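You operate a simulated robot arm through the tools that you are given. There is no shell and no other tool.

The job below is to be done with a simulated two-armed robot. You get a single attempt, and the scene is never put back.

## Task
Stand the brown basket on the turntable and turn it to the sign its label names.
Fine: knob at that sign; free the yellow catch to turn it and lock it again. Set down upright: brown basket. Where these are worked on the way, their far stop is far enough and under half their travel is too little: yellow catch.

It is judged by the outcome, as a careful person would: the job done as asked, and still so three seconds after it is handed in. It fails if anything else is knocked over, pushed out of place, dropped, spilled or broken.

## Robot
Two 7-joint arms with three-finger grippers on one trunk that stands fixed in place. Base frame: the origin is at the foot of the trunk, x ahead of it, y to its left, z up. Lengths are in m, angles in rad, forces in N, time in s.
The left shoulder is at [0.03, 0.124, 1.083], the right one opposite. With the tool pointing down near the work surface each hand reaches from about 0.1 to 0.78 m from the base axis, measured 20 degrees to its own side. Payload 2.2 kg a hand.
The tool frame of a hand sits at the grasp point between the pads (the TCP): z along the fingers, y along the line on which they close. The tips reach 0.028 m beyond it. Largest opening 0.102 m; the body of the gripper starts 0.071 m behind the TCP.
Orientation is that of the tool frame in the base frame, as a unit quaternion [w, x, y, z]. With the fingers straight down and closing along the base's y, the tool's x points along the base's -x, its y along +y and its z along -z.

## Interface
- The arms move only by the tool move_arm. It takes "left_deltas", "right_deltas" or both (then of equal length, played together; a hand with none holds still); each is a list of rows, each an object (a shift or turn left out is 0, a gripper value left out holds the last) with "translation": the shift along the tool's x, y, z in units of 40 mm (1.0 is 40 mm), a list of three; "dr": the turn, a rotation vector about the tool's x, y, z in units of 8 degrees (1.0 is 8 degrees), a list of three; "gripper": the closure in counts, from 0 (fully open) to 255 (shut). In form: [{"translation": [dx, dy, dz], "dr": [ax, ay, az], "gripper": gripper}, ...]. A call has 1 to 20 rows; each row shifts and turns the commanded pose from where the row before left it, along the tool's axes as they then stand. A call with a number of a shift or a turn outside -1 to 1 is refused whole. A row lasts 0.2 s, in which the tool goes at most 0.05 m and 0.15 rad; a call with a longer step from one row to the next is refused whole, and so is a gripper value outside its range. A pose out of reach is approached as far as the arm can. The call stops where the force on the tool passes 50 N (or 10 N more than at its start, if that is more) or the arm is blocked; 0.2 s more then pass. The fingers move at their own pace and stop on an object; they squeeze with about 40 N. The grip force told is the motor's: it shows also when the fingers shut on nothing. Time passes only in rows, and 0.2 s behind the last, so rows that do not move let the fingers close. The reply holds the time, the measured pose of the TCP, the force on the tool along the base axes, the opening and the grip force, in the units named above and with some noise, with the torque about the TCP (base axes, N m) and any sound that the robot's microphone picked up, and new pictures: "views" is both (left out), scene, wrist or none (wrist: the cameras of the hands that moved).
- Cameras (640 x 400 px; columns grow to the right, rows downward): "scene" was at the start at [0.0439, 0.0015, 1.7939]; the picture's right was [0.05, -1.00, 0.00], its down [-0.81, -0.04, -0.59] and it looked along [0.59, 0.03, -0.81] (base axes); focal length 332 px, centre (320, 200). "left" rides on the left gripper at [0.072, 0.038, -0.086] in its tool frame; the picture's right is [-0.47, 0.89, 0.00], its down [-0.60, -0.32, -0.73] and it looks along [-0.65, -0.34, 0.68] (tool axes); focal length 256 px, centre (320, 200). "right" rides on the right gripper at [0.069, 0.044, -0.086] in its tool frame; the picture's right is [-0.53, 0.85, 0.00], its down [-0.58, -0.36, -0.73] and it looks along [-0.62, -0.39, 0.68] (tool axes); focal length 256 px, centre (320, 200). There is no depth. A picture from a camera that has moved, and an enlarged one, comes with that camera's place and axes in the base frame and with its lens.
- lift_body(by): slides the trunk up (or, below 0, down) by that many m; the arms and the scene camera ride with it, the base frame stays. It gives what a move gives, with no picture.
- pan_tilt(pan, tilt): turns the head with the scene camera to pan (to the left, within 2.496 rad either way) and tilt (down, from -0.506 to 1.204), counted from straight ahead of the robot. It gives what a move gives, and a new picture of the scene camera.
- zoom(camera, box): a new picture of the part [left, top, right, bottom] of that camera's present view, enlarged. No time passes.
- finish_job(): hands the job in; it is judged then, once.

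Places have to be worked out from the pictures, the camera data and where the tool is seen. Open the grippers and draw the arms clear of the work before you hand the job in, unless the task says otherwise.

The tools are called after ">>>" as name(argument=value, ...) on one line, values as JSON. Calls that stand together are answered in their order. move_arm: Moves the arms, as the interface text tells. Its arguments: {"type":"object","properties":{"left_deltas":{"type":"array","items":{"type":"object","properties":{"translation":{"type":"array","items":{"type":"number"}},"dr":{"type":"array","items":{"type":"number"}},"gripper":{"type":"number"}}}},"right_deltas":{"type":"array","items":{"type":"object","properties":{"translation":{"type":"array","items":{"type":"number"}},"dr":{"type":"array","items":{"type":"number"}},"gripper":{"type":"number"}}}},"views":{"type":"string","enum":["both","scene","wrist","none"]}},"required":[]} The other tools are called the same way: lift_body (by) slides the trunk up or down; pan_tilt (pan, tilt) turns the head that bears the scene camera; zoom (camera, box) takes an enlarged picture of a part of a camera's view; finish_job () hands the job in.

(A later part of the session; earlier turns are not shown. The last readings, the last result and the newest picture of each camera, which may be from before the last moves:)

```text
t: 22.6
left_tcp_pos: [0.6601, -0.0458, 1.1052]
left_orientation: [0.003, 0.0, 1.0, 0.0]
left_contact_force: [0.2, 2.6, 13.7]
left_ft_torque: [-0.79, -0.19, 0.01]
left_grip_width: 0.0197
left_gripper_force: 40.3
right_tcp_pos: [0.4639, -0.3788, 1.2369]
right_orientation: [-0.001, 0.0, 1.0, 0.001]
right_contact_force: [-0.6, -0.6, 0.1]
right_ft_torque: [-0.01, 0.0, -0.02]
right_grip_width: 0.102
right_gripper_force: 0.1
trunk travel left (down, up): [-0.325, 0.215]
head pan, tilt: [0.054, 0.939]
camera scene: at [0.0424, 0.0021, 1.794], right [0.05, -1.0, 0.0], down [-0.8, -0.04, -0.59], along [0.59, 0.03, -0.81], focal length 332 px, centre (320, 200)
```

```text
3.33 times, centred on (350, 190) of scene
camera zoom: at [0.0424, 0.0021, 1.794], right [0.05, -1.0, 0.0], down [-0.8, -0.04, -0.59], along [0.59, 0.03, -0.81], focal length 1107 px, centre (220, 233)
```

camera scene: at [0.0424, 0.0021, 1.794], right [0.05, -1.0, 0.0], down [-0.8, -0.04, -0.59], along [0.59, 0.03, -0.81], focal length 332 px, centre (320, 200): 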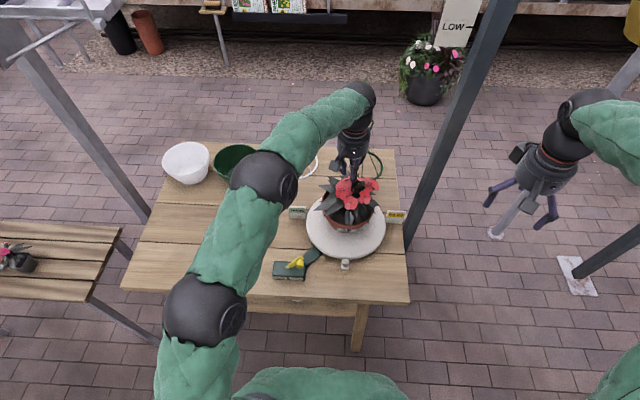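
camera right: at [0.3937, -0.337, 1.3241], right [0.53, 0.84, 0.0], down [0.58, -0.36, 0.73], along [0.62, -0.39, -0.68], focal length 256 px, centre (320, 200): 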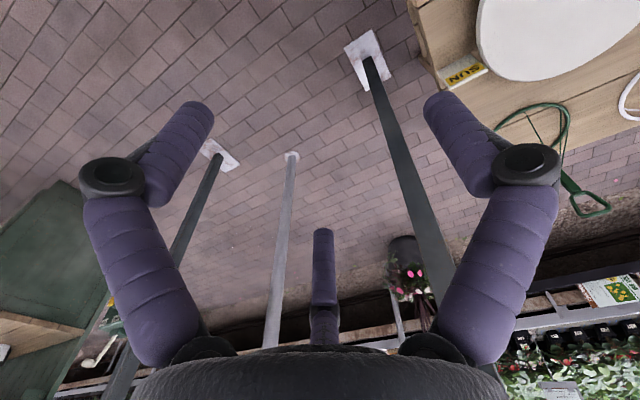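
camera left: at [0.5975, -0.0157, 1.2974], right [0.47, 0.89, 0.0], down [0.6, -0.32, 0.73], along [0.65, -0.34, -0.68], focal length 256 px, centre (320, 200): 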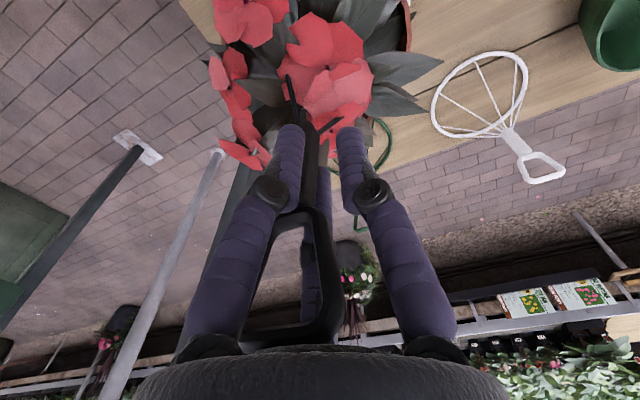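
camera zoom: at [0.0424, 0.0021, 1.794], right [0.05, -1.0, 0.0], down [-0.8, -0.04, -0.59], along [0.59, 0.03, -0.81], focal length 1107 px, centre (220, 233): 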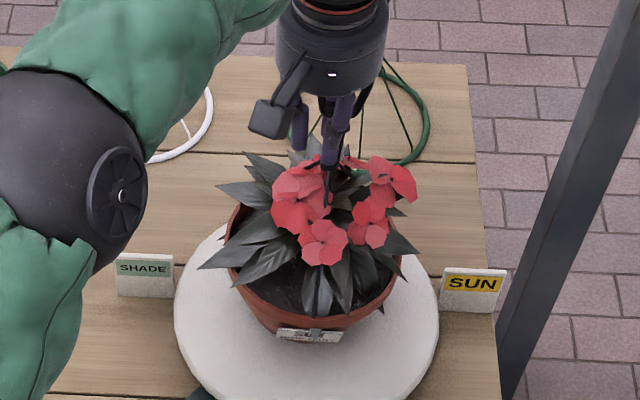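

It's seated with slight downward pressure. I'll open the fingers gently while holding still.

>>> move_arm(left_deltas=[{"translation": [0, 0, -0.03], "gripper": 205}, {"gripper": 195}, {"gripper": 180}, {"gripper": 150}, {"gripper": 100}, {"gripper": 50}, {"gripper": 0}, {"gripper": 0}, {"gripper": 0}], views="both")

>>> zoom(camera="scene", box=[270, 130, 430, 250])

```text
t: 24.6
left_tcp_pos: [0.661, -0.047, 1.1034]
left_orientation: [-0.001, 0.0, 1.0, 0.0]
left_contact_force: [-0.5, -0.4, -1.3]
left_ft_torque: [0.02, -0.02, 0.01]
left_grip_width: 0.1021
left_gripper_force: 0.0
right_tcp_pos: [0.4644, -0.3796, 1.2369]
right_orientation: [0.0, 0.0, 1.0, 0.0]
right_contact_force: [1.0, -0.1, 0.8]
right_ft_torque: [0.02, -0.01, 0.01]
right_grip_width: 0.1021
right_gripper_force: 0.1
trunk travel left (down, up): [-0.325, 0.215]
head pan, tilt: [0.054, 0.939]
camera scene: at [0.0439, 0.0014, 1.7939], right [0.05, -1.0, 0.0], down [-0.81, -0.04, -0.59], along [0.59, 0.03, -0.81], focal length 332 px, centre (320, 200)
camera left: at [0.5891, -0.0078, 1.1902], right [0.47, 0.89, 0.0], down [0.6, -0.32, 0.73], along [0.65, -0.34, -0.68], focal length 256 px, centre (320, 200)
```

scene: 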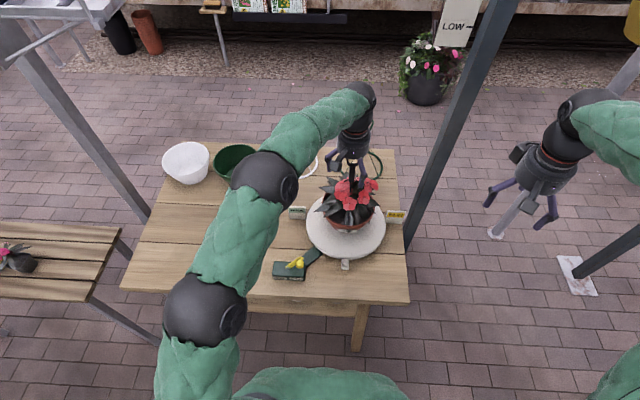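
left: 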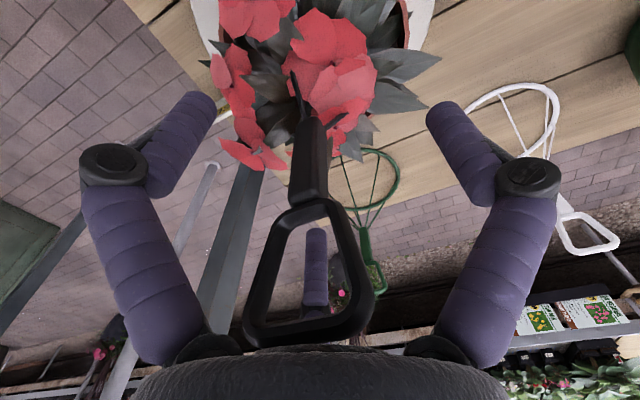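

```text
3.33 times, centred on (350, 190) of scene
camera zoom: at [0.0439, 0.0014, 1.7939], right [0.05, -1.0, 0.0], down [-0.81, -0.04, -0.59], along [0.59, 0.03, -0.81], focal length 1107 px, centre (220, 233)
```

zoom: 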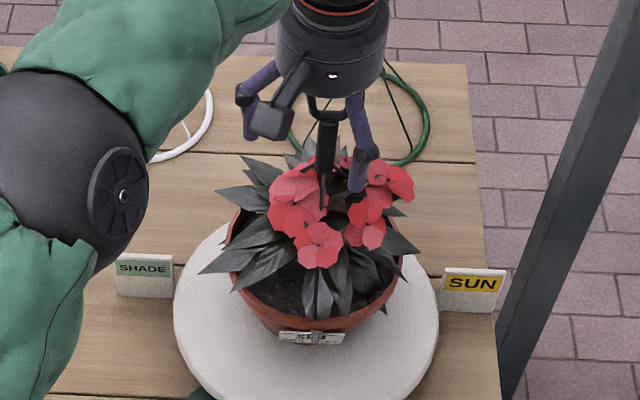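

The basket stands on the turntable, released. I'll raise the left hand straight up off the loop.

>>> move_arm(left_deltas=[{"translation": [0, 0, -0.5]}, {"translation": [0, 0, -0.8]}, {"translation": [0, 0, -0.8]}, {"translation": [0, 0, -0.8]}, {"translation": [0, 0, -0.8]}, {"translation": [0, 0, -0.3]}, {"translation": [0, 0, 0]}], views="both")

```text
t: 26.2
left_tcp_pos: [0.6605, -0.0475, 1.2644]
left_orientation: [0.0, 0.0, 1.0, 0.001]
left_contact_force: [-0.4, -0.6, 0.2]
left_ft_torque: [0.0, 0.01, -0.01]
left_grip_width: 0.1021
left_gripper_force: 0.1
right_tcp_pos: [0.4645, -0.3801, 1.2372]
right_orientation: [0.0, 0.0, 1.0, 0.0]
right_contact_force: [0.1, 0.0, -0.1]
right_ft_torque: [-0.02, 0.05, -0.01]
right_grip_width: 0.1019
right_gripper_force: 0.0
trunk travel left (down, up): [-0.325, 0.215]
head pan, tilt: [0.054, 0.939]
camera scene: at [0.0439, 0.0014, 1.7939], right [0.05, -1.0, 0.0], down [-0.81, -0.04, -0.59], along [0.59, 0.03, -0.81], focal length 332 px, centre (320, 200)
camera left: at [0.589, -0.0081, 1.3502], right [0.47, 0.88, 0.0], down [0.6, -0.32, 0.73], along [0.65, -0.34, -0.68], focal length 256 px, centre (320, 200)
```

scene: 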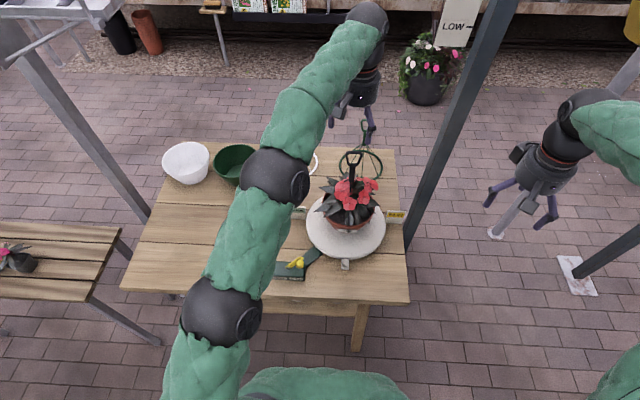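
left: 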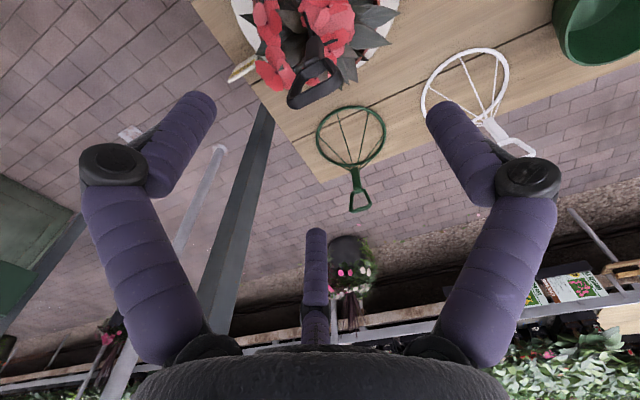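

The basket stands upright and alone on the turntable. I'll draw the left hand back above the front left of the table to see how the yellow catch moves.

>>> move_arm(left_deltas=[{"translation": [0.5, 0.5, 0]}, {"translation": [0.89, 0.69, 0]}, {"translation": [0.89, 0.69, 0]}, {"translation": [0.89, 0.69, 0]}, {"translation": [0.89, 0.69, 0]}, {"translation": [0.89, 0.69, 0]}, {"translation": [0.89, 0.69, 0]}, {"translation": [0.89, 0.69, 0]}, {"translation": [0.89, 0.69, 0]}, {"translation": [0.3, 0.3, 0.5]}, {"translation": [0, 0, 1]}, {"translation": [0, 0, 1]}, {"translation": [0, 0, 1]}, {"translation": [0, 0, 1]}, {"translation": [0, 0, 1]}, {"translation": [0, 0, 1]}, {"translation": [0, 0, 0]}], views="both")

```text
t: 29.8
left_tcp_pos: [0.3439, 0.2066, 1.0042]
left_orientation: [0.0, 0.001, 1.0, 0.0]
left_contact_force: [-0.3, -1.0, 0.5]
left_ft_torque: [0.03, 0.0, 0.0]
left_grip_width: 0.1021
left_gripper_force: 0.0
right_tcp_pos: [0.4642, -0.3802, 1.2379]
right_orientation: [-0.001, 0.0, 1.0, 0.001]
right_contact_force: [0.0, -0.1, 0.7]
right_ft_torque: [0.02, 0.0, -0.02]
right_grip_width: 0.1023
right_gripper_force: 0.1
trunk travel left (down, up): [-0.325, 0.215]
head pan, tilt: [0.054, 0.939]
camera scene: at [0.0431, 0.0012, 1.7939], right [0.05, -1.0, 0.0], down [-0.81, -0.04, -0.59], along [0.59, 0.03, -0.81], focal length 332 px, centre (320, 200)
camera left: at [0.2723, 0.2454, 1.0905], right [0.47, 0.89, 0.0], down [0.6, -0.32, 0.73], along [0.65, -0.34, -0.68], focal length 256 px, centre (320, 200)
```

scene: 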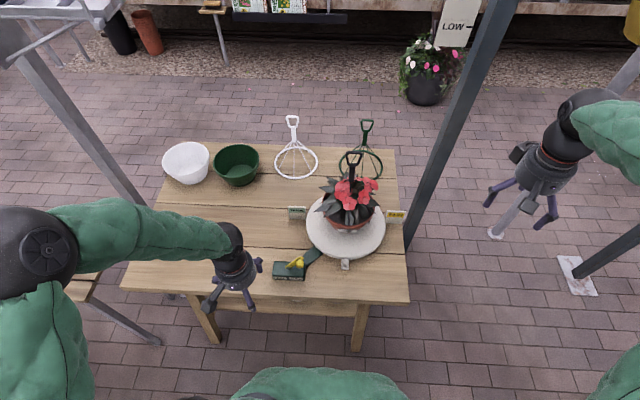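
left: 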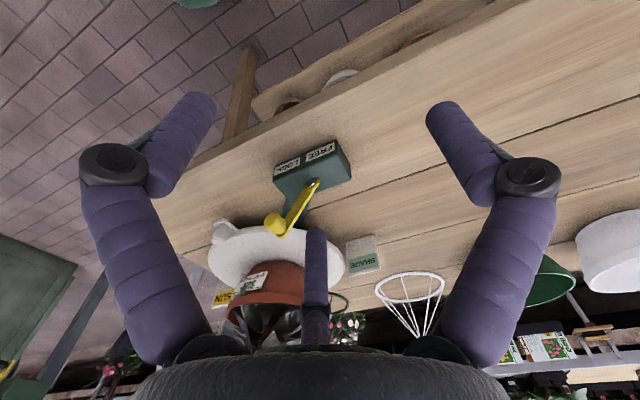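

>>> zoom(camera="left", box=[200, 120, 380, 300])

>>> zoom(camera="left", box=[250, 130, 360, 240])

>>> zoom(camera="scene", box=[260, 190, 410, 290])

```text
2.22 times, centred on (290, 210) of left
camera zoom: at [0.2723, 0.2454, 1.0905], right [0.47, 0.89, 0.0], down [0.6, -0.32, 0.73], along [0.65, -0.34, -0.68], focal length 569 px, centre (387, 178)
```

zoom: 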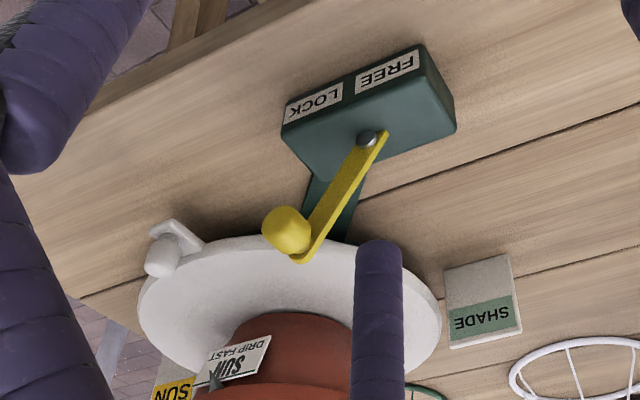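

```text
3.64 times, centred on (305, 185) of left
camera zoom: at [0.2723, 0.2454, 1.0905], right [0.47, 0.89, 0.0], down [0.6, -0.32, 0.73], along [0.65, -0.34, -0.68], focal length 931 px, centre (374, 254)
```

zoom: 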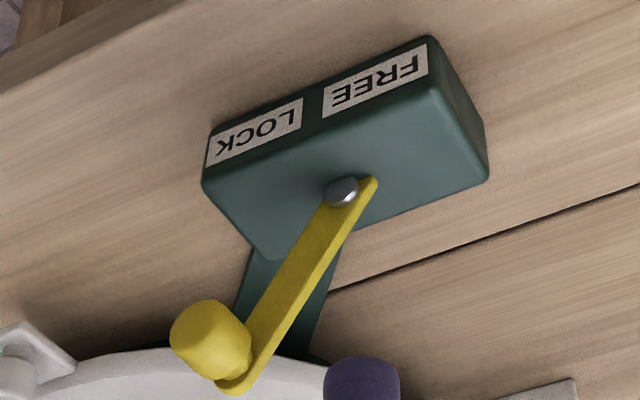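

```text
4.00 times, centred on (335, 240) of scene
camera zoom: at [0.0431, 0.0012, 1.7939], right [0.05, -1.0, 0.0], down [-0.81, -0.04, -0.59], along [0.59, 0.03, -0.81], focal length 1328 px, centre (260, 40)
```

zoom: 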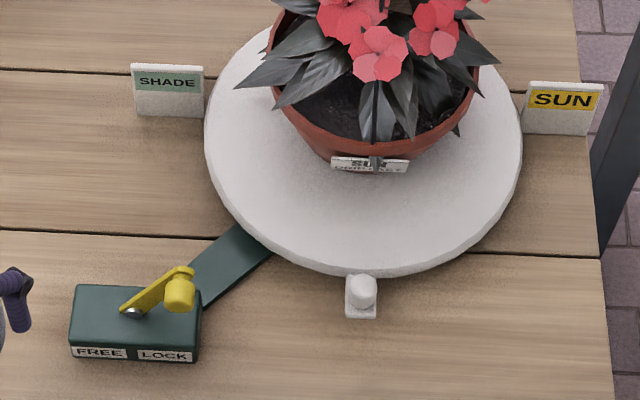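

The catch is a lever in the vertical y-z plane: pivot about (0.477, 0.124, 0.837), knob about (0.463, 0.083, 0.902), leaning toward LOCK. To free it, the knob has to swing toward +y, so I'll close the left hand into a poker and bring it over the knob's right-hand side.

>>> move_arm(left_deltas=[{"translation": [0, 0, -0.8], "gripper": 255}, {"translation": [0, 0, -0.8]}, {"translation": [0, 0, -0.8]}, {"translation": [-0.58, -0.86, 0]}, {"translation": [-0.58, -0.86, 0]}, {"translation": [-0.58, -0.86, 0]}, {"translation": [-0.58, -0.86, 0]}, {"translation": [-0.58, -0.86, 0]}, {"translation": [0, 0, 0]}], views="both")

>>> zoom(camera="scene", box=[240, 160, 400, 280])

```text
t: 31.8
left_tcp_pos: [0.4606, 0.0355, 1.0997]
left_orientation: [0.0, 0.0, 1.0, 0.0]
left_contact_force: [-1.0, 1.3, 0.7]
left_ft_torque: [-0.02, 0.0, 0.03]
left_grip_width: 0.0021
left_gripper_force: 31.6
right_tcp_pos: [0.4636, -0.3791, 1.2372]
right_orientation: [0.0, 0.0, 1.0, -0.001]
right_contact_force: [0.2, 0.5, -0.2]
right_ft_torque: [0.0, 0.01, -0.01]
right_grip_width: 0.1021
right_gripper_force: 0.1
trunk travel left (down, up): [-0.325, 0.215]
head pan, tilt: [0.054, 0.939]
camera scene: at [0.0429, 0.0025, 1.7939], right [0.05, -1.0, 0.0], down [-0.81, -0.04, -0.59], along [0.59, 0.03, -0.81], focal length 332 px, centre (320, 200)
camera left: at [0.3888, 0.0744, 1.186], right [0.46, 0.89, 0.0], down [0.6, -0.32, 0.73], along [0.65, -0.34, -0.68], focal length 256 px, centre (320, 200)
```

scene: 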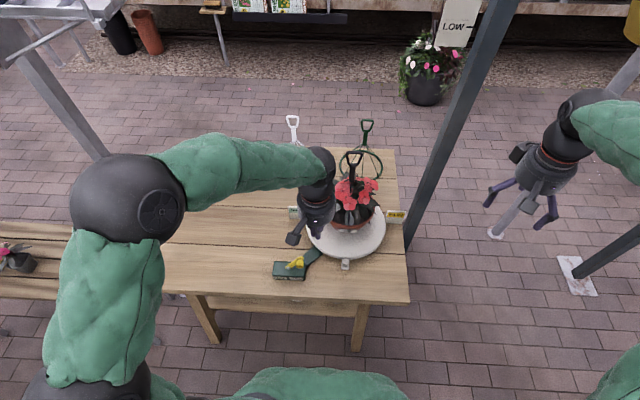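
left: 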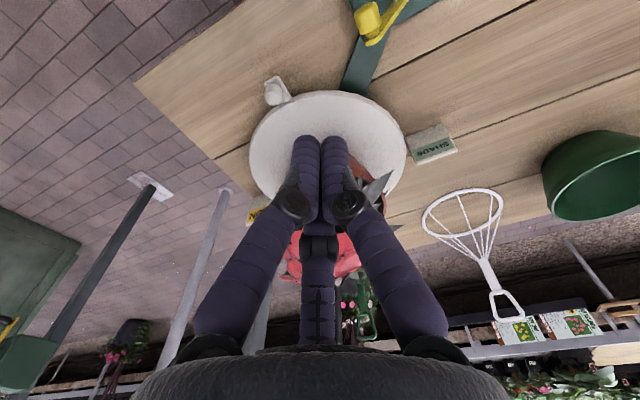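

```text
3.33 times, centred on (320, 220) of scene
camera zoom: at [0.0429, 0.0025, 1.7939], right [0.05, -1.0, 0.0], down [-0.81, -0.04, -0.59], along [0.59, 0.03, -0.81], focal length 1107 px, centre (320, 133)
```

zoom: 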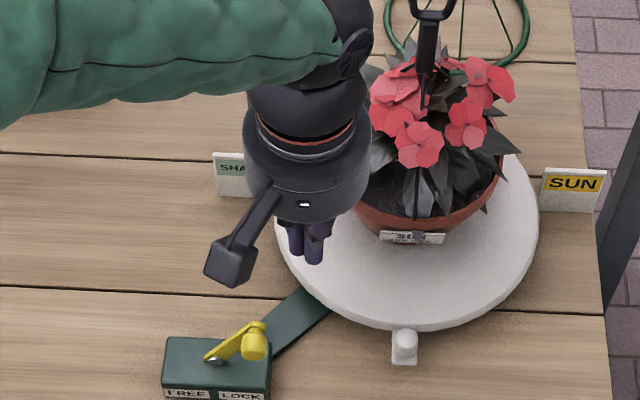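

The closed fingers hang clear between the lever and the basket's leaves. I'll lower so the tips are at z of about 0.89, just to the right of the yellow knob.

>>> move_arm(left_deltas=[{"translation": [0, 0, 0.8]}, {"translation": [0, 0, 0.8]}, {"translation": [0, 0, 0.8]}, {"translation": [0, 0, 0.8]}, {"translation": [0, 0, 0.8]}, {"translation": [0, 0, 0.6]}, {"translation": [0, 0, 0]}], views="both")

>>> zoom(camera="scene", box=[240, 190, 400, 310])

```text
t: 33.4
left_tcp_pos: [0.4595, 0.0335, 0.9154]
left_orientation: [0.0, -0.001, 1.0, 0.0]
left_contact_force: [0.0, 0.8, 0.3]
left_ft_torque: [0.0, 0.03, 0.02]
left_grip_width: 0.002
left_gripper_force: 31.7
right_tcp_pos: [0.4632, -0.3799, 1.2376]
right_orientation: [0.0, -0.001, 1.0, 0.001]
right_contact_force: [0.0, -0.8, 0.0]
right_ft_torque: [0.01, 0.01, -0.03]
right_grip_width: 0.1019
right_gripper_force: 0.1
trunk travel left (down, up): [-0.325, 0.215]
head pan, tilt: [0.054, 0.939]
camera scene: at [0.0435, 0.0014, 1.7939], right [0.05, -1.0, 0.0], down [-0.81, -0.04, -0.59], along [0.59, 0.03, -0.81], focal length 332 px, centre (320, 200)
camera left: at [0.3882, 0.0729, 1.0022], right [0.47, 0.89, 0.0], down [0.6, -0.32, 0.73], along [0.65, -0.34, -0.68], focal length 256 px, centre (320, 200)
```

scene: 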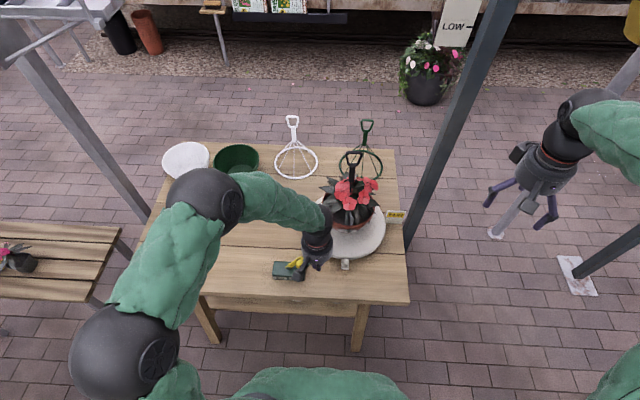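
left: 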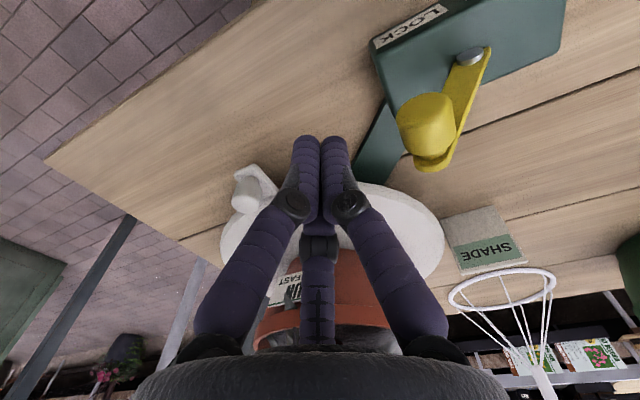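

```text
3.33 times, centred on (320, 250) of scene
camera zoom: at [0.0435, 0.0014, 1.7939], right [0.05, -1.0, 0.0], down [-0.81, -0.04, -0.59], along [0.59, 0.03, -0.81], focal length 1107 px, centre (320, 33)
```

zoom: 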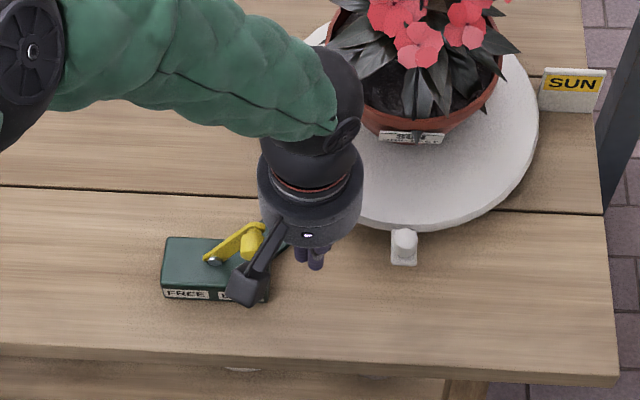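

The knob sits level with the fingertips, just to the left. I'll push gently toward +y, about 9 cm in 1 cm steps.

>>> move_arm(left_deltas=[{"translation": [0, 0.25, 0]}, {"translation": [0, 0.25, 0]}, {"translation": [0, 0.25, 0]}, {"translation": [0, 0.25, 0]}, {"translation": [0, 0.25, 0]}, {"translation": [0, 0.25, 0]}, {"translation": [0, 0.25, 0]}, {"translation": [0, 0.25, 0]}, {"translation": [0, 0.25, 0]}, {"translation": [0, 0, 0]}], views="both")

>>> zoom(camera="scene", box=[240, 190, 400, 310])

```text
t: 35.6
left_tcp_pos: [0.4604, 0.1241, 0.9158]
left_orientation: [0.0, -0.001, 1.0, 0.0]
left_contact_force: [0.0, 0.5, 0.1]
left_ft_torque: [-0.02, 0.04, -0.02]
left_grip_width: 0.0021
left_gripper_force: 30.6
right_tcp_pos: [0.464, -0.3799, 1.2365]
right_orientation: [0.0, 0.0, 1.0, -0.001]
right_contact_force: [0.7, 0.0, -0.4]
right_ft_torque: [-0.02, 0.04, -0.01]
right_grip_width: 0.1023
right_gripper_force: 0.3
trunk travel left (down, up): [-0.325, 0.215]
head pan, tilt: [0.054, 0.939]
camera scene: at [0.0439, 0.0011, 1.7939], right [0.05, -1.0, 0.0], down [-0.81, -0.04, -0.59], along [0.59, 0.03, -0.81], focal length 332 px, centre (320, 200)
camera left: at [0.3882, 0.1632, 1.0024], right [0.47, 0.89, 0.0], down [0.6, -0.32, 0.73], along [0.65, -0.34, -0.68], focal length 256 px, centre (320, 200)
```

scene: 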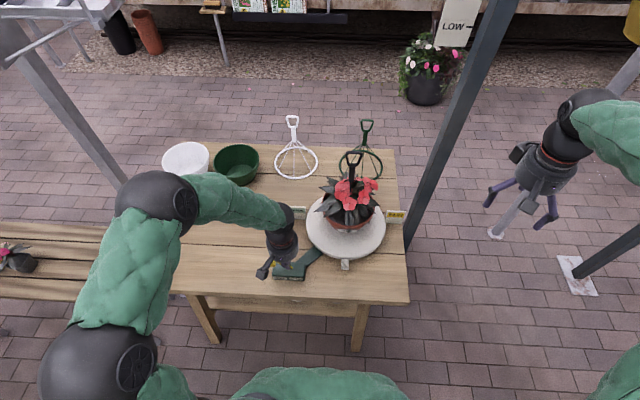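
left: 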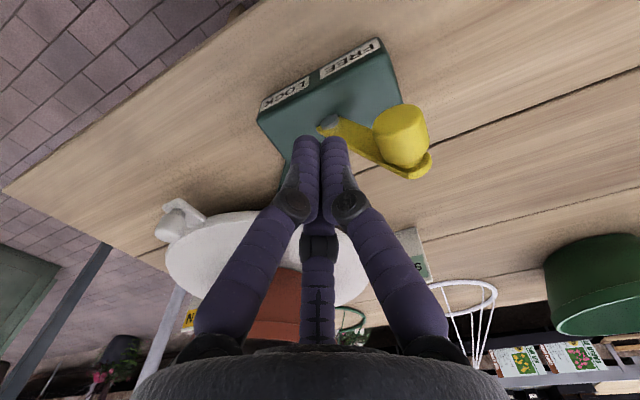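

```text
3.33 times, centred on (320, 250) of scene
camera zoom: at [0.0439, 0.0011, 1.7939], right [0.05, -1.0, 0.0], down [-0.81, -0.04, -0.59], along [0.59, 0.03, -0.81], focal length 1107 px, centre (320, 33)
```

zoom: 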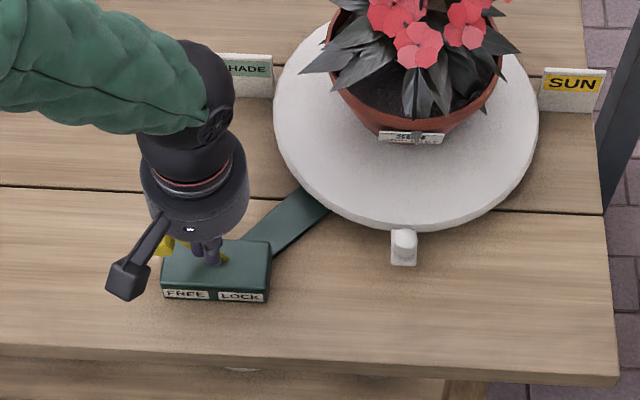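

The lever has swung over to FREE, with the knob now near y 0.163, and no force remains. I'll push a little further to be sure it's at its stop.

>>> move_arm(left_deltas=[{"translation": [0, 0.15, 0]}, {"translation": [0, 0.15, 0]}, {"translation": [0, 0.15, 0]}, {"translation": [0, 0.15, 0]}, {"translation": [0, 0.1, 0]}], views="wrist")

```text
t: 36.7
left_tcp_pos: [0.4593, 0.1412, 0.9156]
left_orientation: [0.004, 0.002, 1.0, -0.006]
left_contact_force: [4.6, -47.7, 2.0]
left_ft_torque: [-0.59, -0.25, -0.11]
left_grip_width: 0.0019
left_gripper_force: 31.9
right_tcp_pos: [0.4656, -0.3807, 1.2365]
right_orientation: [0.001, -0.001, 1.0, 0.0]
right_contact_force: [0.5, 0.2, -0.3]
right_ft_torque: [-0.05, -0.01, 0.01]
right_grip_width: 0.1021
right_gripper_force: 0.2
trunk travel left (down, up): [-0.325, 0.215]
head pan, tilt: [0.054, 0.939]
stopped in row 5 (left hand): the force on the tool passed its limit at 56 N (the readings are from after the stop); the commanded pose is now the measured one
camera left: at [0.3875, 0.1808, 1.0006], right [0.47, 0.88, -0.01], down [0.6, -0.31, 0.74], along [0.65, -0.35, -0.67], focal length 256 px, centre (320, 200)
```

left: 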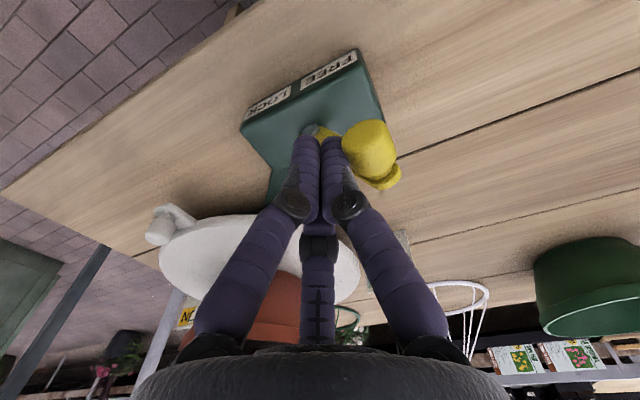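

The lever is hard on its FREE stop (48 N). I'll back off, raise the left hand and park it to the left.

>>> move_arm(left_deltas=[{"translation": [0, -0.4, 0]}, {"translation": [0, -0.1, -0.8]}, {"translation": [0, 0, -1]}, {"translation": [0, 0, -1]}, {"translation": [0, 0, -1]}, {"translation": [0, 0, -1]}, {"translation": [0.7, 0.8, -0.2]}, {"translation": [0.7, 0.8, 0]}, {"translation": [0.7, 0.8, 0]}, {"translation": [0.3, 0.8, 0]}, {"translation": [0, 0.8, 0]}, {"translation": [0, 0, 0]}], views="both")

>>> zoom(camera="scene", box=[260, 180, 420, 300])

```text
t: 39.3
left_tcp_pos: [0.3637, 0.2868, 1.1136]
left_orientation: [0.001, 0.0, 1.0, -0.003]
left_contact_force: [-0.5, -0.3, -0.1]
left_ft_torque: [0.01, -0.02, -0.03]
left_grip_width: 0.0021
left_gripper_force: 31.7
right_tcp_pos: [0.4659, -0.3801, 1.2371]
right_orientation: [0.0, -0.001, 1.0, 0.0]
right_contact_force: [-1.4, 0.9, 0.0]
right_ft_torque: [0.02, 0.01, -0.03]
right_grip_width: 0.1023
right_gripper_force: 0.1
trunk travel left (down, up): [-0.325, 0.215]
head pan, tilt: [0.054, 0.939]
camera scene: at [0.0437, 0.0008, 1.7939], right [0.05, -1.0, 0.0], down [-0.81, -0.04, -0.59], along [0.59, 0.03, -0.81], focal length 332 px, centre (320, 200)
camera left: at [0.292, 0.3272, 1.1992], right [0.47, 0.88, -0.01], down [0.6, -0.31, 0.73], along [0.65, -0.35, -0.68], focal length 256 px, centre (320, 200)
```

scene: 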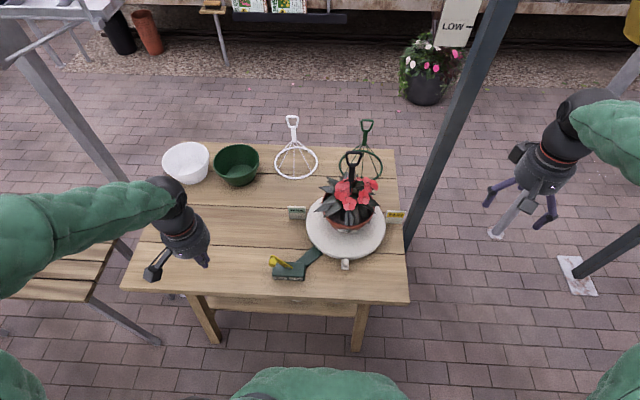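
left: 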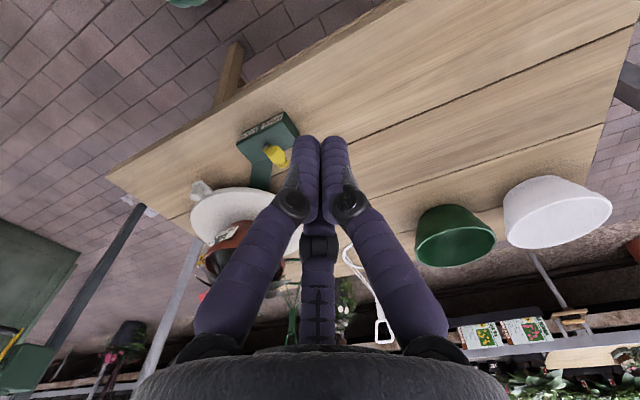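

```text
3.33 times, centred on (340, 240) of scene
camera zoom: at [0.0437, 0.0008, 1.7939], right [0.05, -1.0, 0.0], down [-0.81, -0.04, -0.59], along [0.59, 0.03, -0.81], focal length 1107 px, centre (253, 67)
```

zoom: 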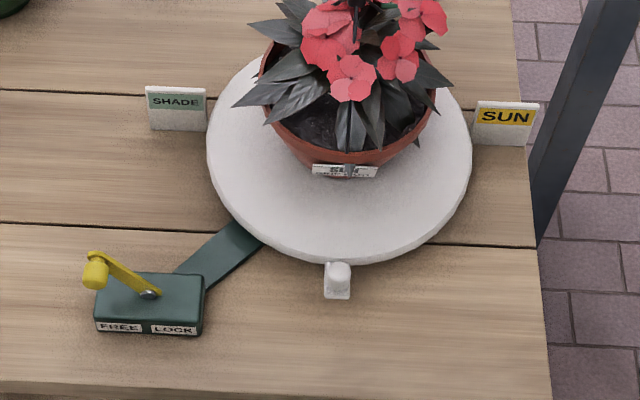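

The catch is at FREE. The turntable knob post is at about (0.496, -0.054) with its top at z 0.867, and the disc centre is about (0.66, -0.054). I'll close the right hand, bring it to the front, and tilt it outward 20° so it stays clear of the leaves while pushing.

>>> move_arm(right_deltas=[{"translation": [0.114, 0.9, 0.29], "gripper": 255}, {"translation": [0.114, 0.9, 0.29]}, {"translation": [0.114, 0.9, 0.29]}, {"translation": [0.114, 0.9, 0.29]}, {"translation": [0.114, 0.9, 0.29]}, {"translation": [0.114, 0.9, 0.29]}, {"translation": [0.114, 0.9, 0.29]}, {"translation": [0.114, 0.9, 0.29]}, {"translation": [0.114, 0.9, 0.29]}, {"translation": [0.114, 0.9, 0.29]}, {"dr": [-0.59, -0.59, 0]}, {"dr": [-0.59, -0.59, 0]}, {"dr": [-0.59, -0.59, 0]}, {"translation": [0, 0, 0]}], views="both")

>>> zoom(camera="scene", box=[260, 170, 420, 290])

```text
t: 42.3
left_tcp_pos: [0.3639, 0.2873, 1.1127]
left_orientation: [0.0, 0.001, 1.0, -0.003]
left_contact_force: [0.8, -0.1, 0.5]
left_ft_torque: [-0.02, -0.02, 0.02]
left_grip_width: 0.0019
left_gripper_force: 32.4
right_tcp_pos: [0.4186, -0.0177, 1.1219]
right_orientation: [0.123, 0.0, 0.985, 0.123]
right_contact_force: [0.6, 0.4, 0.2]
right_ft_torque: [-0.03, 0.02, 0.03]
right_grip_width: 0.0021
right_gripper_force: 31.6
trunk travel left (down, up): [-0.325, 0.215]
head pan, tilt: [0.054, 0.939]
camera scene: at [0.0445, 0.0023, 1.7939], right [0.05, -1.0, 0.0], down [-0.81, -0.04, -0.59], along [0.59, 0.03, -0.81], focal length 332 px, centre (320, 200)
camera right: at [0.3295, 0.0044, 1.1966], right [0.49, 0.8, 0.33], down [0.39, -0.55, 0.74], along [0.78, -0.23, -0.59], focal length 256 px, centre (320, 200)
```

scene: 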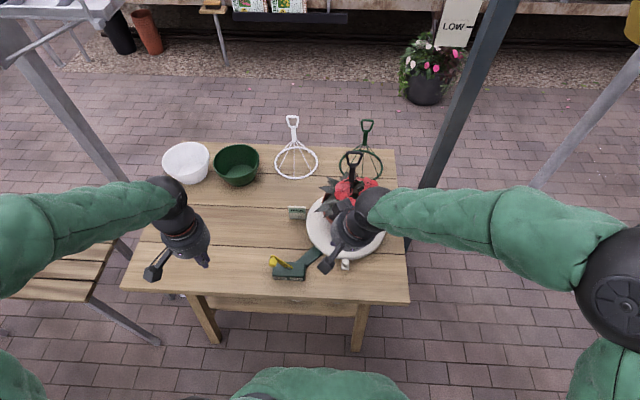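
right: 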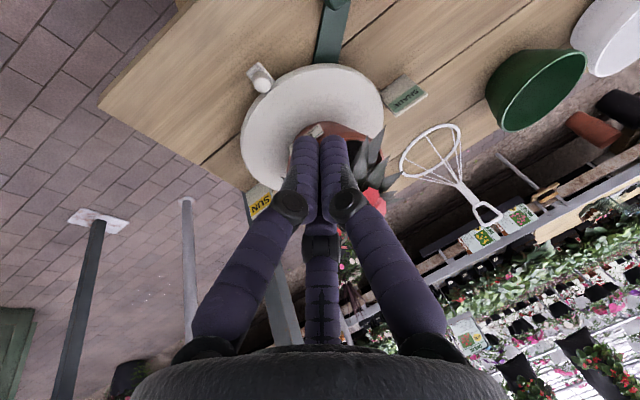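

```text
3.33 times, centred on (340, 230) of scene
camera zoom: at [0.0445, 0.0023, 1.7939], right [0.05, -1.0, 0.0], down [-0.81, -0.04, -0.59], along [0.59, 0.03, -0.81], focal length 1107 px, centre (253, 100)
```

zoom: 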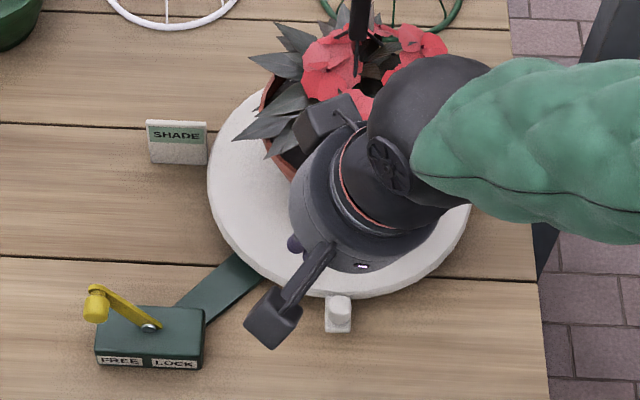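

The tilt came out as intended and the post is visible. I'll lower the right hand toward a start point on the left side of the post.

>>> move_arm(right_deltas=[{"translation": [-0.05, -0.177, 0.789]}, {"translation": [-0.05, -0.177, 0.789]}, {"translation": [-0.05, -0.177, 0.789]}, {"translation": [-0.05, -0.177, 0.789]}, {"translation": [-0.05, -0.177, 0.789]}, {"translation": [-0.05, -0.177, 0.789]}, {"translation": [0, 0, 0]}], views="both")

>>> zoom(camera="scene", box=[260, 180, 420, 300])

```text
t: 43.9
left_tcp_pos: [0.363, 0.2887, 1.1137]
left_orientation: [0.001, 0.001, 1.0, -0.004]
left_contact_force: [-1.2, 0.1, -0.4]
left_ft_torque: [-0.02, -0.02, -0.02]
left_grip_width: 0.0019
left_gripper_force: 31.5
right_tcp_pos: [0.4772, -0.0141, 0.936]
right_orientation: [0.123, -0.001, 0.985, 0.124]
right_contact_force: [0.0, -0.2, -0.4]
right_ft_torque: [-0.01, -0.04, 0.02]
right_grip_width: 0.0021
right_gripper_force: 31.5
trunk travel left (down, up): [-0.325, 0.215]
head pan, tilt: [0.054, 0.939]
camera scene: at [0.043, 0.0015, 1.7939], right [0.05, -1.0, 0.0], down [-0.81, -0.04, -0.59], along [0.59, 0.03, -0.81], focal length 332 px, centre (320, 200)
camera right: at [0.3876, 0.0084, 1.0111], right [0.49, 0.8, 0.33], down [0.39, -0.55, 0.74], along [0.78, -0.23, -0.59], focal length 256 px, centre (320, 200)
```

scene: 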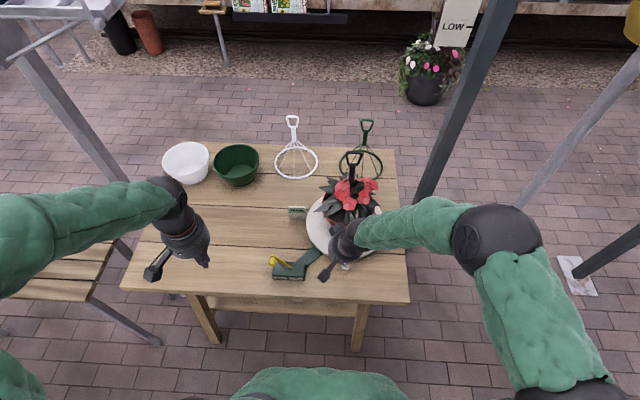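
right: 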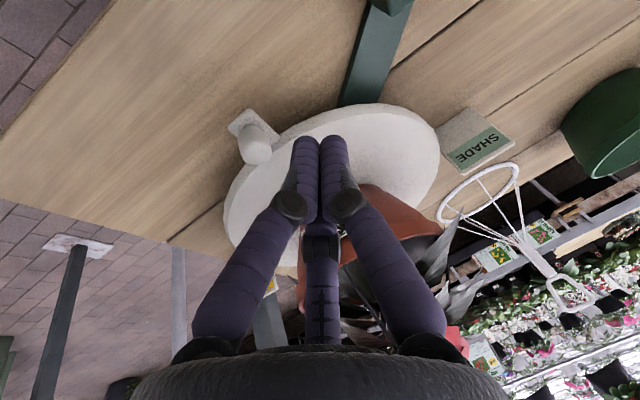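

```text
3.33 times, centred on (340, 240) of scene
camera zoom: at [0.043, 0.0015, 1.7939], right [0.05, -1.0, 0.0], down [-0.81, -0.04, -0.59], along [0.59, 0.03, -0.81], focal length 1107 px, centre (253, 67)
```

zoom: 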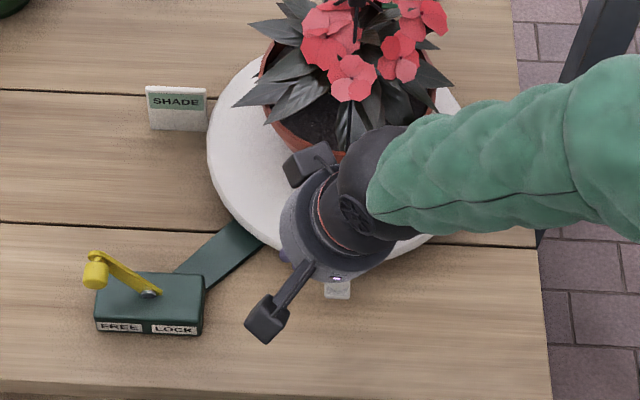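

The post checks out at about (0.494, -0.05), to the right of the fingertips. I'll lower the last 6.5 cm so the tips sit just above the disc, beside the post.

>>> move_arm(right_deltas=[{"translation": [-0.01, -0.137, 0.553]}, {"translation": [-0.01, -0.137, 0.553]}, {"translation": [-0.01, -0.137, 0.553]}, {"translation": [0, 0, 0]}], views="both")

>>> zoom(camera="right", box=[200, 80, 400, 220])

>>> zoom(camera="scene", box=[260, 180, 420, 300])

```text
t: 44.9
left_tcp_pos: [0.3635, 0.289, 1.1143]
left_orientation: [0.001, 0.001, 1.0, -0.003]
left_contact_force: [-0.6, -0.4, 0.8]
left_ft_torque: [0.02, -0.04, 0.0]
left_grip_width: 0.0021
left_gripper_force: 31.2
right_tcp_pos: [0.4947, -0.0139, 0.87]
right_orientation: [0.122, -0.001, 0.985, 0.124]
right_contact_force: [-0.8, 0.5, 0.9]
right_ft_torque: [-0.02, -0.04, -0.01]
right_grip_width: 0.002
right_gripper_force: 30.8
trunk travel left (down, up): [-0.325, 0.215]
head pan, tilt: [0.054, 0.939]
camera scene: at [0.0432, 0.0016, 1.7939], right [0.05, -1.0, 0.0], down [-0.81, -0.04, -0.59], along [0.59, 0.03, -0.81], focal length 332 px, centre (320, 200)
camera right: at [0.4053, 0.0086, 0.9448], right [0.49, 0.8, 0.33], down [0.39, -0.55, 0.74], along [0.78, -0.23, -0.59], focal length 256 px, centre (320, 200)
```

scene: 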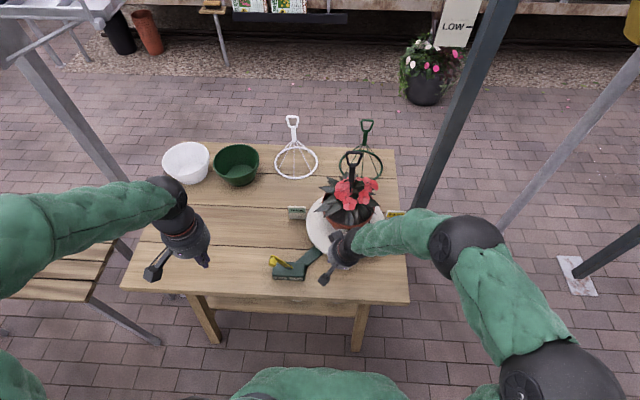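
right: 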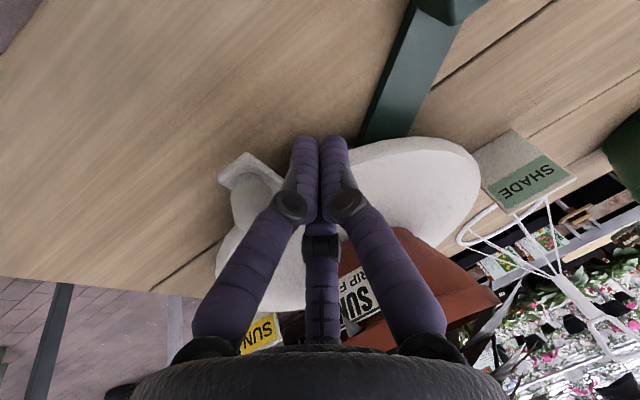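

```text
2.86 times, centred on (300, 150) of right
camera zoom: at [0.4053, 0.0086, 0.9448], right [0.49, 0.8, 0.33], down [0.39, -0.55, 0.74], along [0.78, -0.23, -0.59], focal length 731 px, centre (377, 343)
```

zoom: 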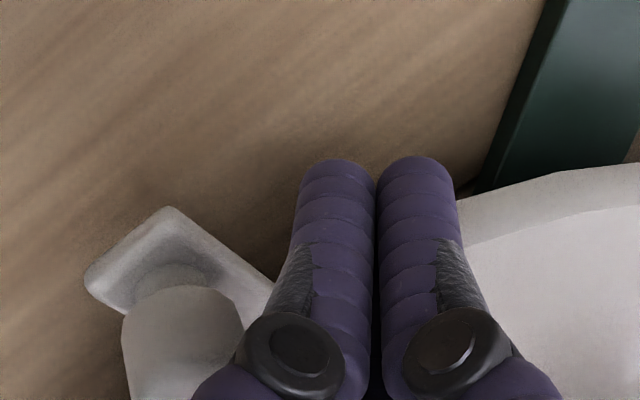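

```text
3.33 times, centred on (340, 240) of scene
camera zoom: at [0.0432, 0.0016, 1.7939], right [0.05, -1.0, 0.0], down [-0.81, -0.04, -0.59], along [0.59, 0.03, -0.81], focal length 1107 px, centre (253, 67)
```

zoom: 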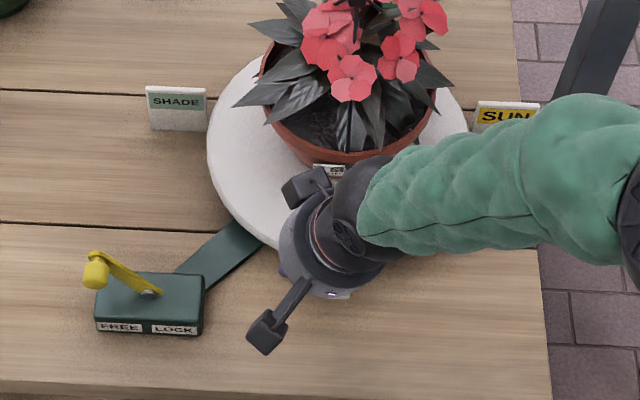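

The fingertips are beside the post with a small gap. I'll start pushing the post along its circle in small arc steps, first from about 165° to 185° of hand angle.

>>> move_arm(right_deltas=[{"translation": [0.034, -0.171, -0.052]}, {"translation": [0.034, -0.171, -0.052]}, {"translation": [0.018, -0.172, -0.049]}, {"translation": [0.018, -0.172, -0.049]}, {"translation": [0.002, -0.175, -0.046]}, {"translation": [0.002, -0.175, -0.046]}, {"translation": [-0.012, -0.176, -0.042]}, {"translation": [-0.012, -0.176, -0.042]}, {"translation": [0, 0, 0]}], views="both")

>>> zoom(camera="scene", box=[260, 180, 420, 300])

>>> zoom(camera="right", box=[180, 80, 400, 240])

```text
t: 46.9
left_tcp_pos: [0.3637, 0.2879, 1.1146]
left_orientation: [0.001, 0.001, 1.0, -0.003]
left_contact_force: [-0.4, 0.2, -0.1]
left_ft_torque: [-0.01, 0.03, 0.01]
left_grip_width: 0.0022
left_gripper_force: 31.3
right_tcp_pos: [0.4897, -0.0718, 0.8697]
right_orientation: [0.123, -0.001, 0.985, 0.123]
right_contact_force: [0.9, 0.6, 0.8]
right_ft_torque: [0.01, -0.04, 0.01]
right_grip_width: 0.0017
right_gripper_force: 31.5
trunk travel left (down, up): [-0.325, 0.215]
head pan, tilt: [0.054, 0.939]
camera scene: at [0.0438, 0.0018, 1.7939], right [0.05, -1.0, 0.0], down [-0.81, -0.04, -0.59], along [0.59, 0.03, -0.81], focal length 332 px, centre (320, 200)
camera right: at [0.4003, -0.0491, 0.9451], right [0.49, 0.8, 0.33], down [0.39, -0.55, 0.74], along [0.78, -0.23, -0.59], focal length 256 px, centre (320, 200)
```

scene: 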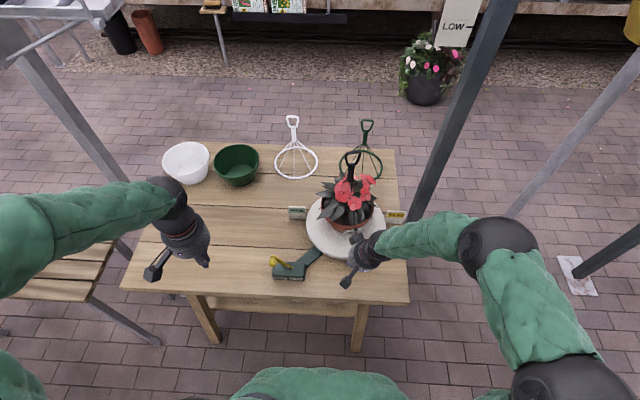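
right: 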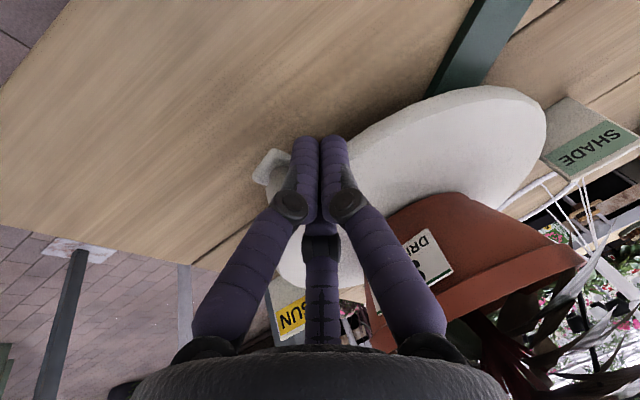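

```text
3.33 times, centred on (340, 240) of scene
camera zoom: at [0.0438, 0.0018, 1.7939], right [0.05, -1.0, 0.0], down [-0.81, -0.04, -0.59], along [0.59, 0.03, -0.81], focal length 1107 px, centre (253, 67)
```

zoom: 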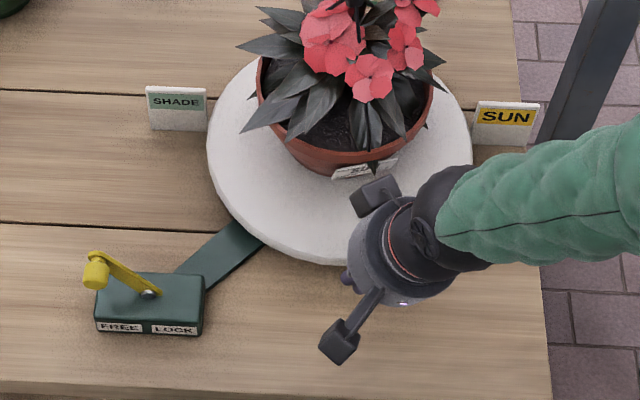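

```text
2.50 times, centred on (290, 160) of right
camera zoom: at [0.4003, -0.0491, 0.9451], right [0.49, 0.8, 0.33], down [0.39, -0.55, 0.74], along [0.78, -0.23, -0.59], focal length 640 px, centre (395, 300)
```

zoom: 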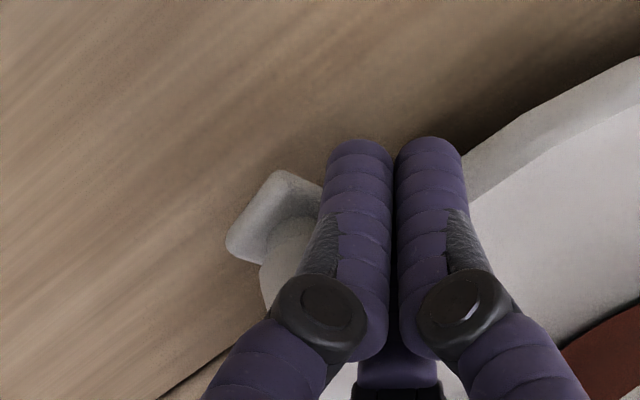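

The turntable and basket turn smoothly with only about 1 N of force. I'll continue along the arc to about 220°.

>>> move_arm(right_deltas=[{"translation": [-0.028, -0.174, -0.038]}, {"translation": [-0.028, -0.174, -0.038]}, {"translation": [-0.044, -0.174, -0.033]}, {"translation": [-0.044, -0.174, -0.033]}, {"translation": [-0.058, -0.169, -0.029]}, {"translation": [-0.058, -0.169, -0.029]}, {"translation": [-0.073, -0.165, -0.024]}, {"translation": [-0.073, -0.165, -0.024]}, {"translation": [-0.085, -0.158, -0.019]}, {"translation": [-0.085, -0.158, -0.019]}, {"translation": [-0.099, -0.151, -0.013]}, {"translation": [-0.099, -0.151, -0.013]}, {"translation": [-0.111, -0.143, -0.008]}, {"translation": [-0.111, -0.143, -0.008]}, {"translation": [0, 0, 0]}], views="both")

>>> zoom(camera="scene", box=[260, 180, 420, 300])

>>> zoom(camera="right", box=[180, 80, 400, 240])

```text
t: 50.1
left_tcp_pos: [0.3637, 0.2875, 1.1117]
left_orientation: [0.001, 0.001, 1.0, -0.004]
left_contact_force: [-0.5, -0.3, 0.4]
left_ft_torque: [0.01, 0.01, 0.01]
left_grip_width: 0.0019
left_gripper_force: 30.9
right_tcp_pos: [0.5287, -0.165, 0.8698]
right_orientation: [0.123, -0.001, 0.985, 0.124]
right_contact_force: [-0.1, 0.2, 0.3]
right_ft_torque: [0.01, 0.06, 0.0]
right_grip_width: 0.0023
right_gripper_force: 31.5
trunk travel left (down, up): [-0.325, 0.215]
head pan, tilt: [0.054, 0.939]
camera scene: at [0.0437, 0.0017, 1.7939], right [0.05, -1.0, 0.0], down [-0.81, -0.04, -0.59], along [0.59, 0.03, -0.81], focal length 332 px, centre (320, 200)
camera right: at [0.4385, -0.1414, 0.9452], right [0.49, 0.8, 0.33], down [0.39, -0.55, 0.74], along [0.78, -0.23, -0.59], focal length 256 px, centre (320, 200)
```

scene: 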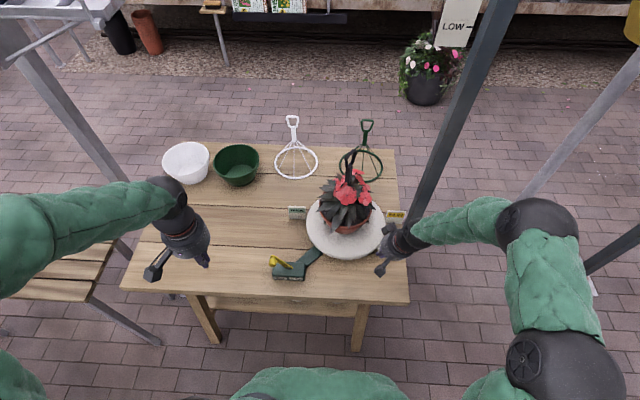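
right: 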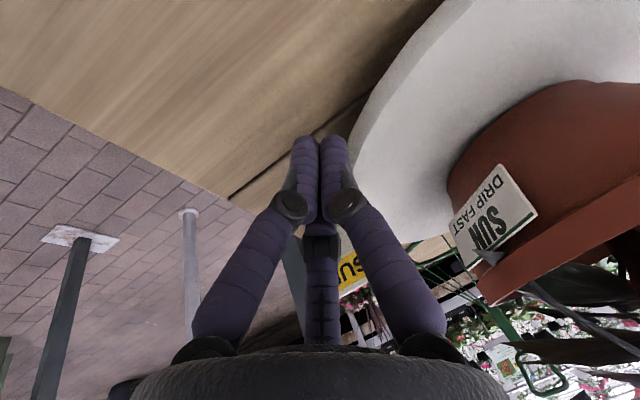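

```text
3.33 times, centred on (340, 240) of scene
camera zoom: at [0.0437, 0.0017, 1.7939], right [0.05, -1.0, 0.0], down [-0.81, -0.04, -0.59], along [0.59, 0.03, -0.81], focal length 1107 px, centre (253, 67)
```

zoom: 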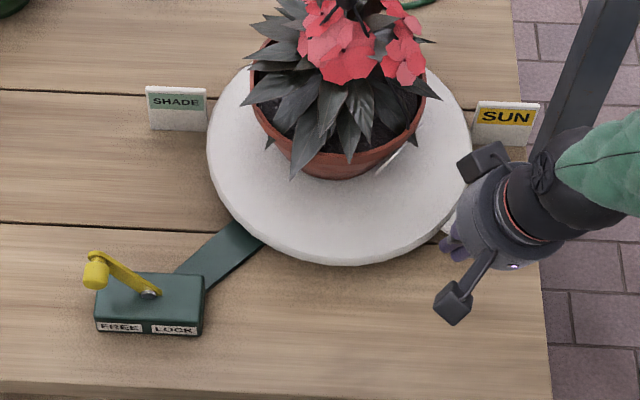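

```text
2.50 times, centred on (290, 160) of right
camera zoom: at [0.4385, -0.1414, 0.9452], right [0.49, 0.8, 0.33], down [0.39, -0.55, 0.74], along [0.78, -0.23, -0.59], focal length 640 px, centre (395, 300)
```

zoom: 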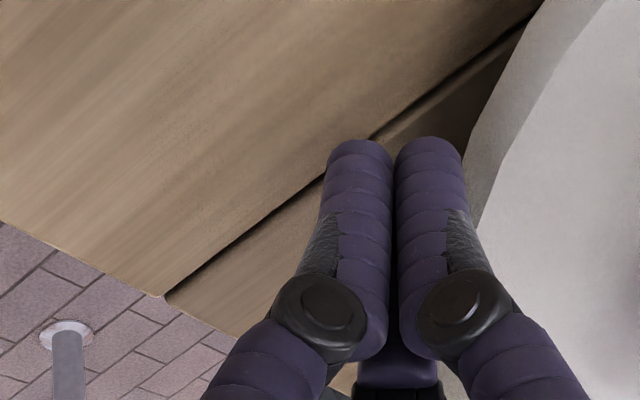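

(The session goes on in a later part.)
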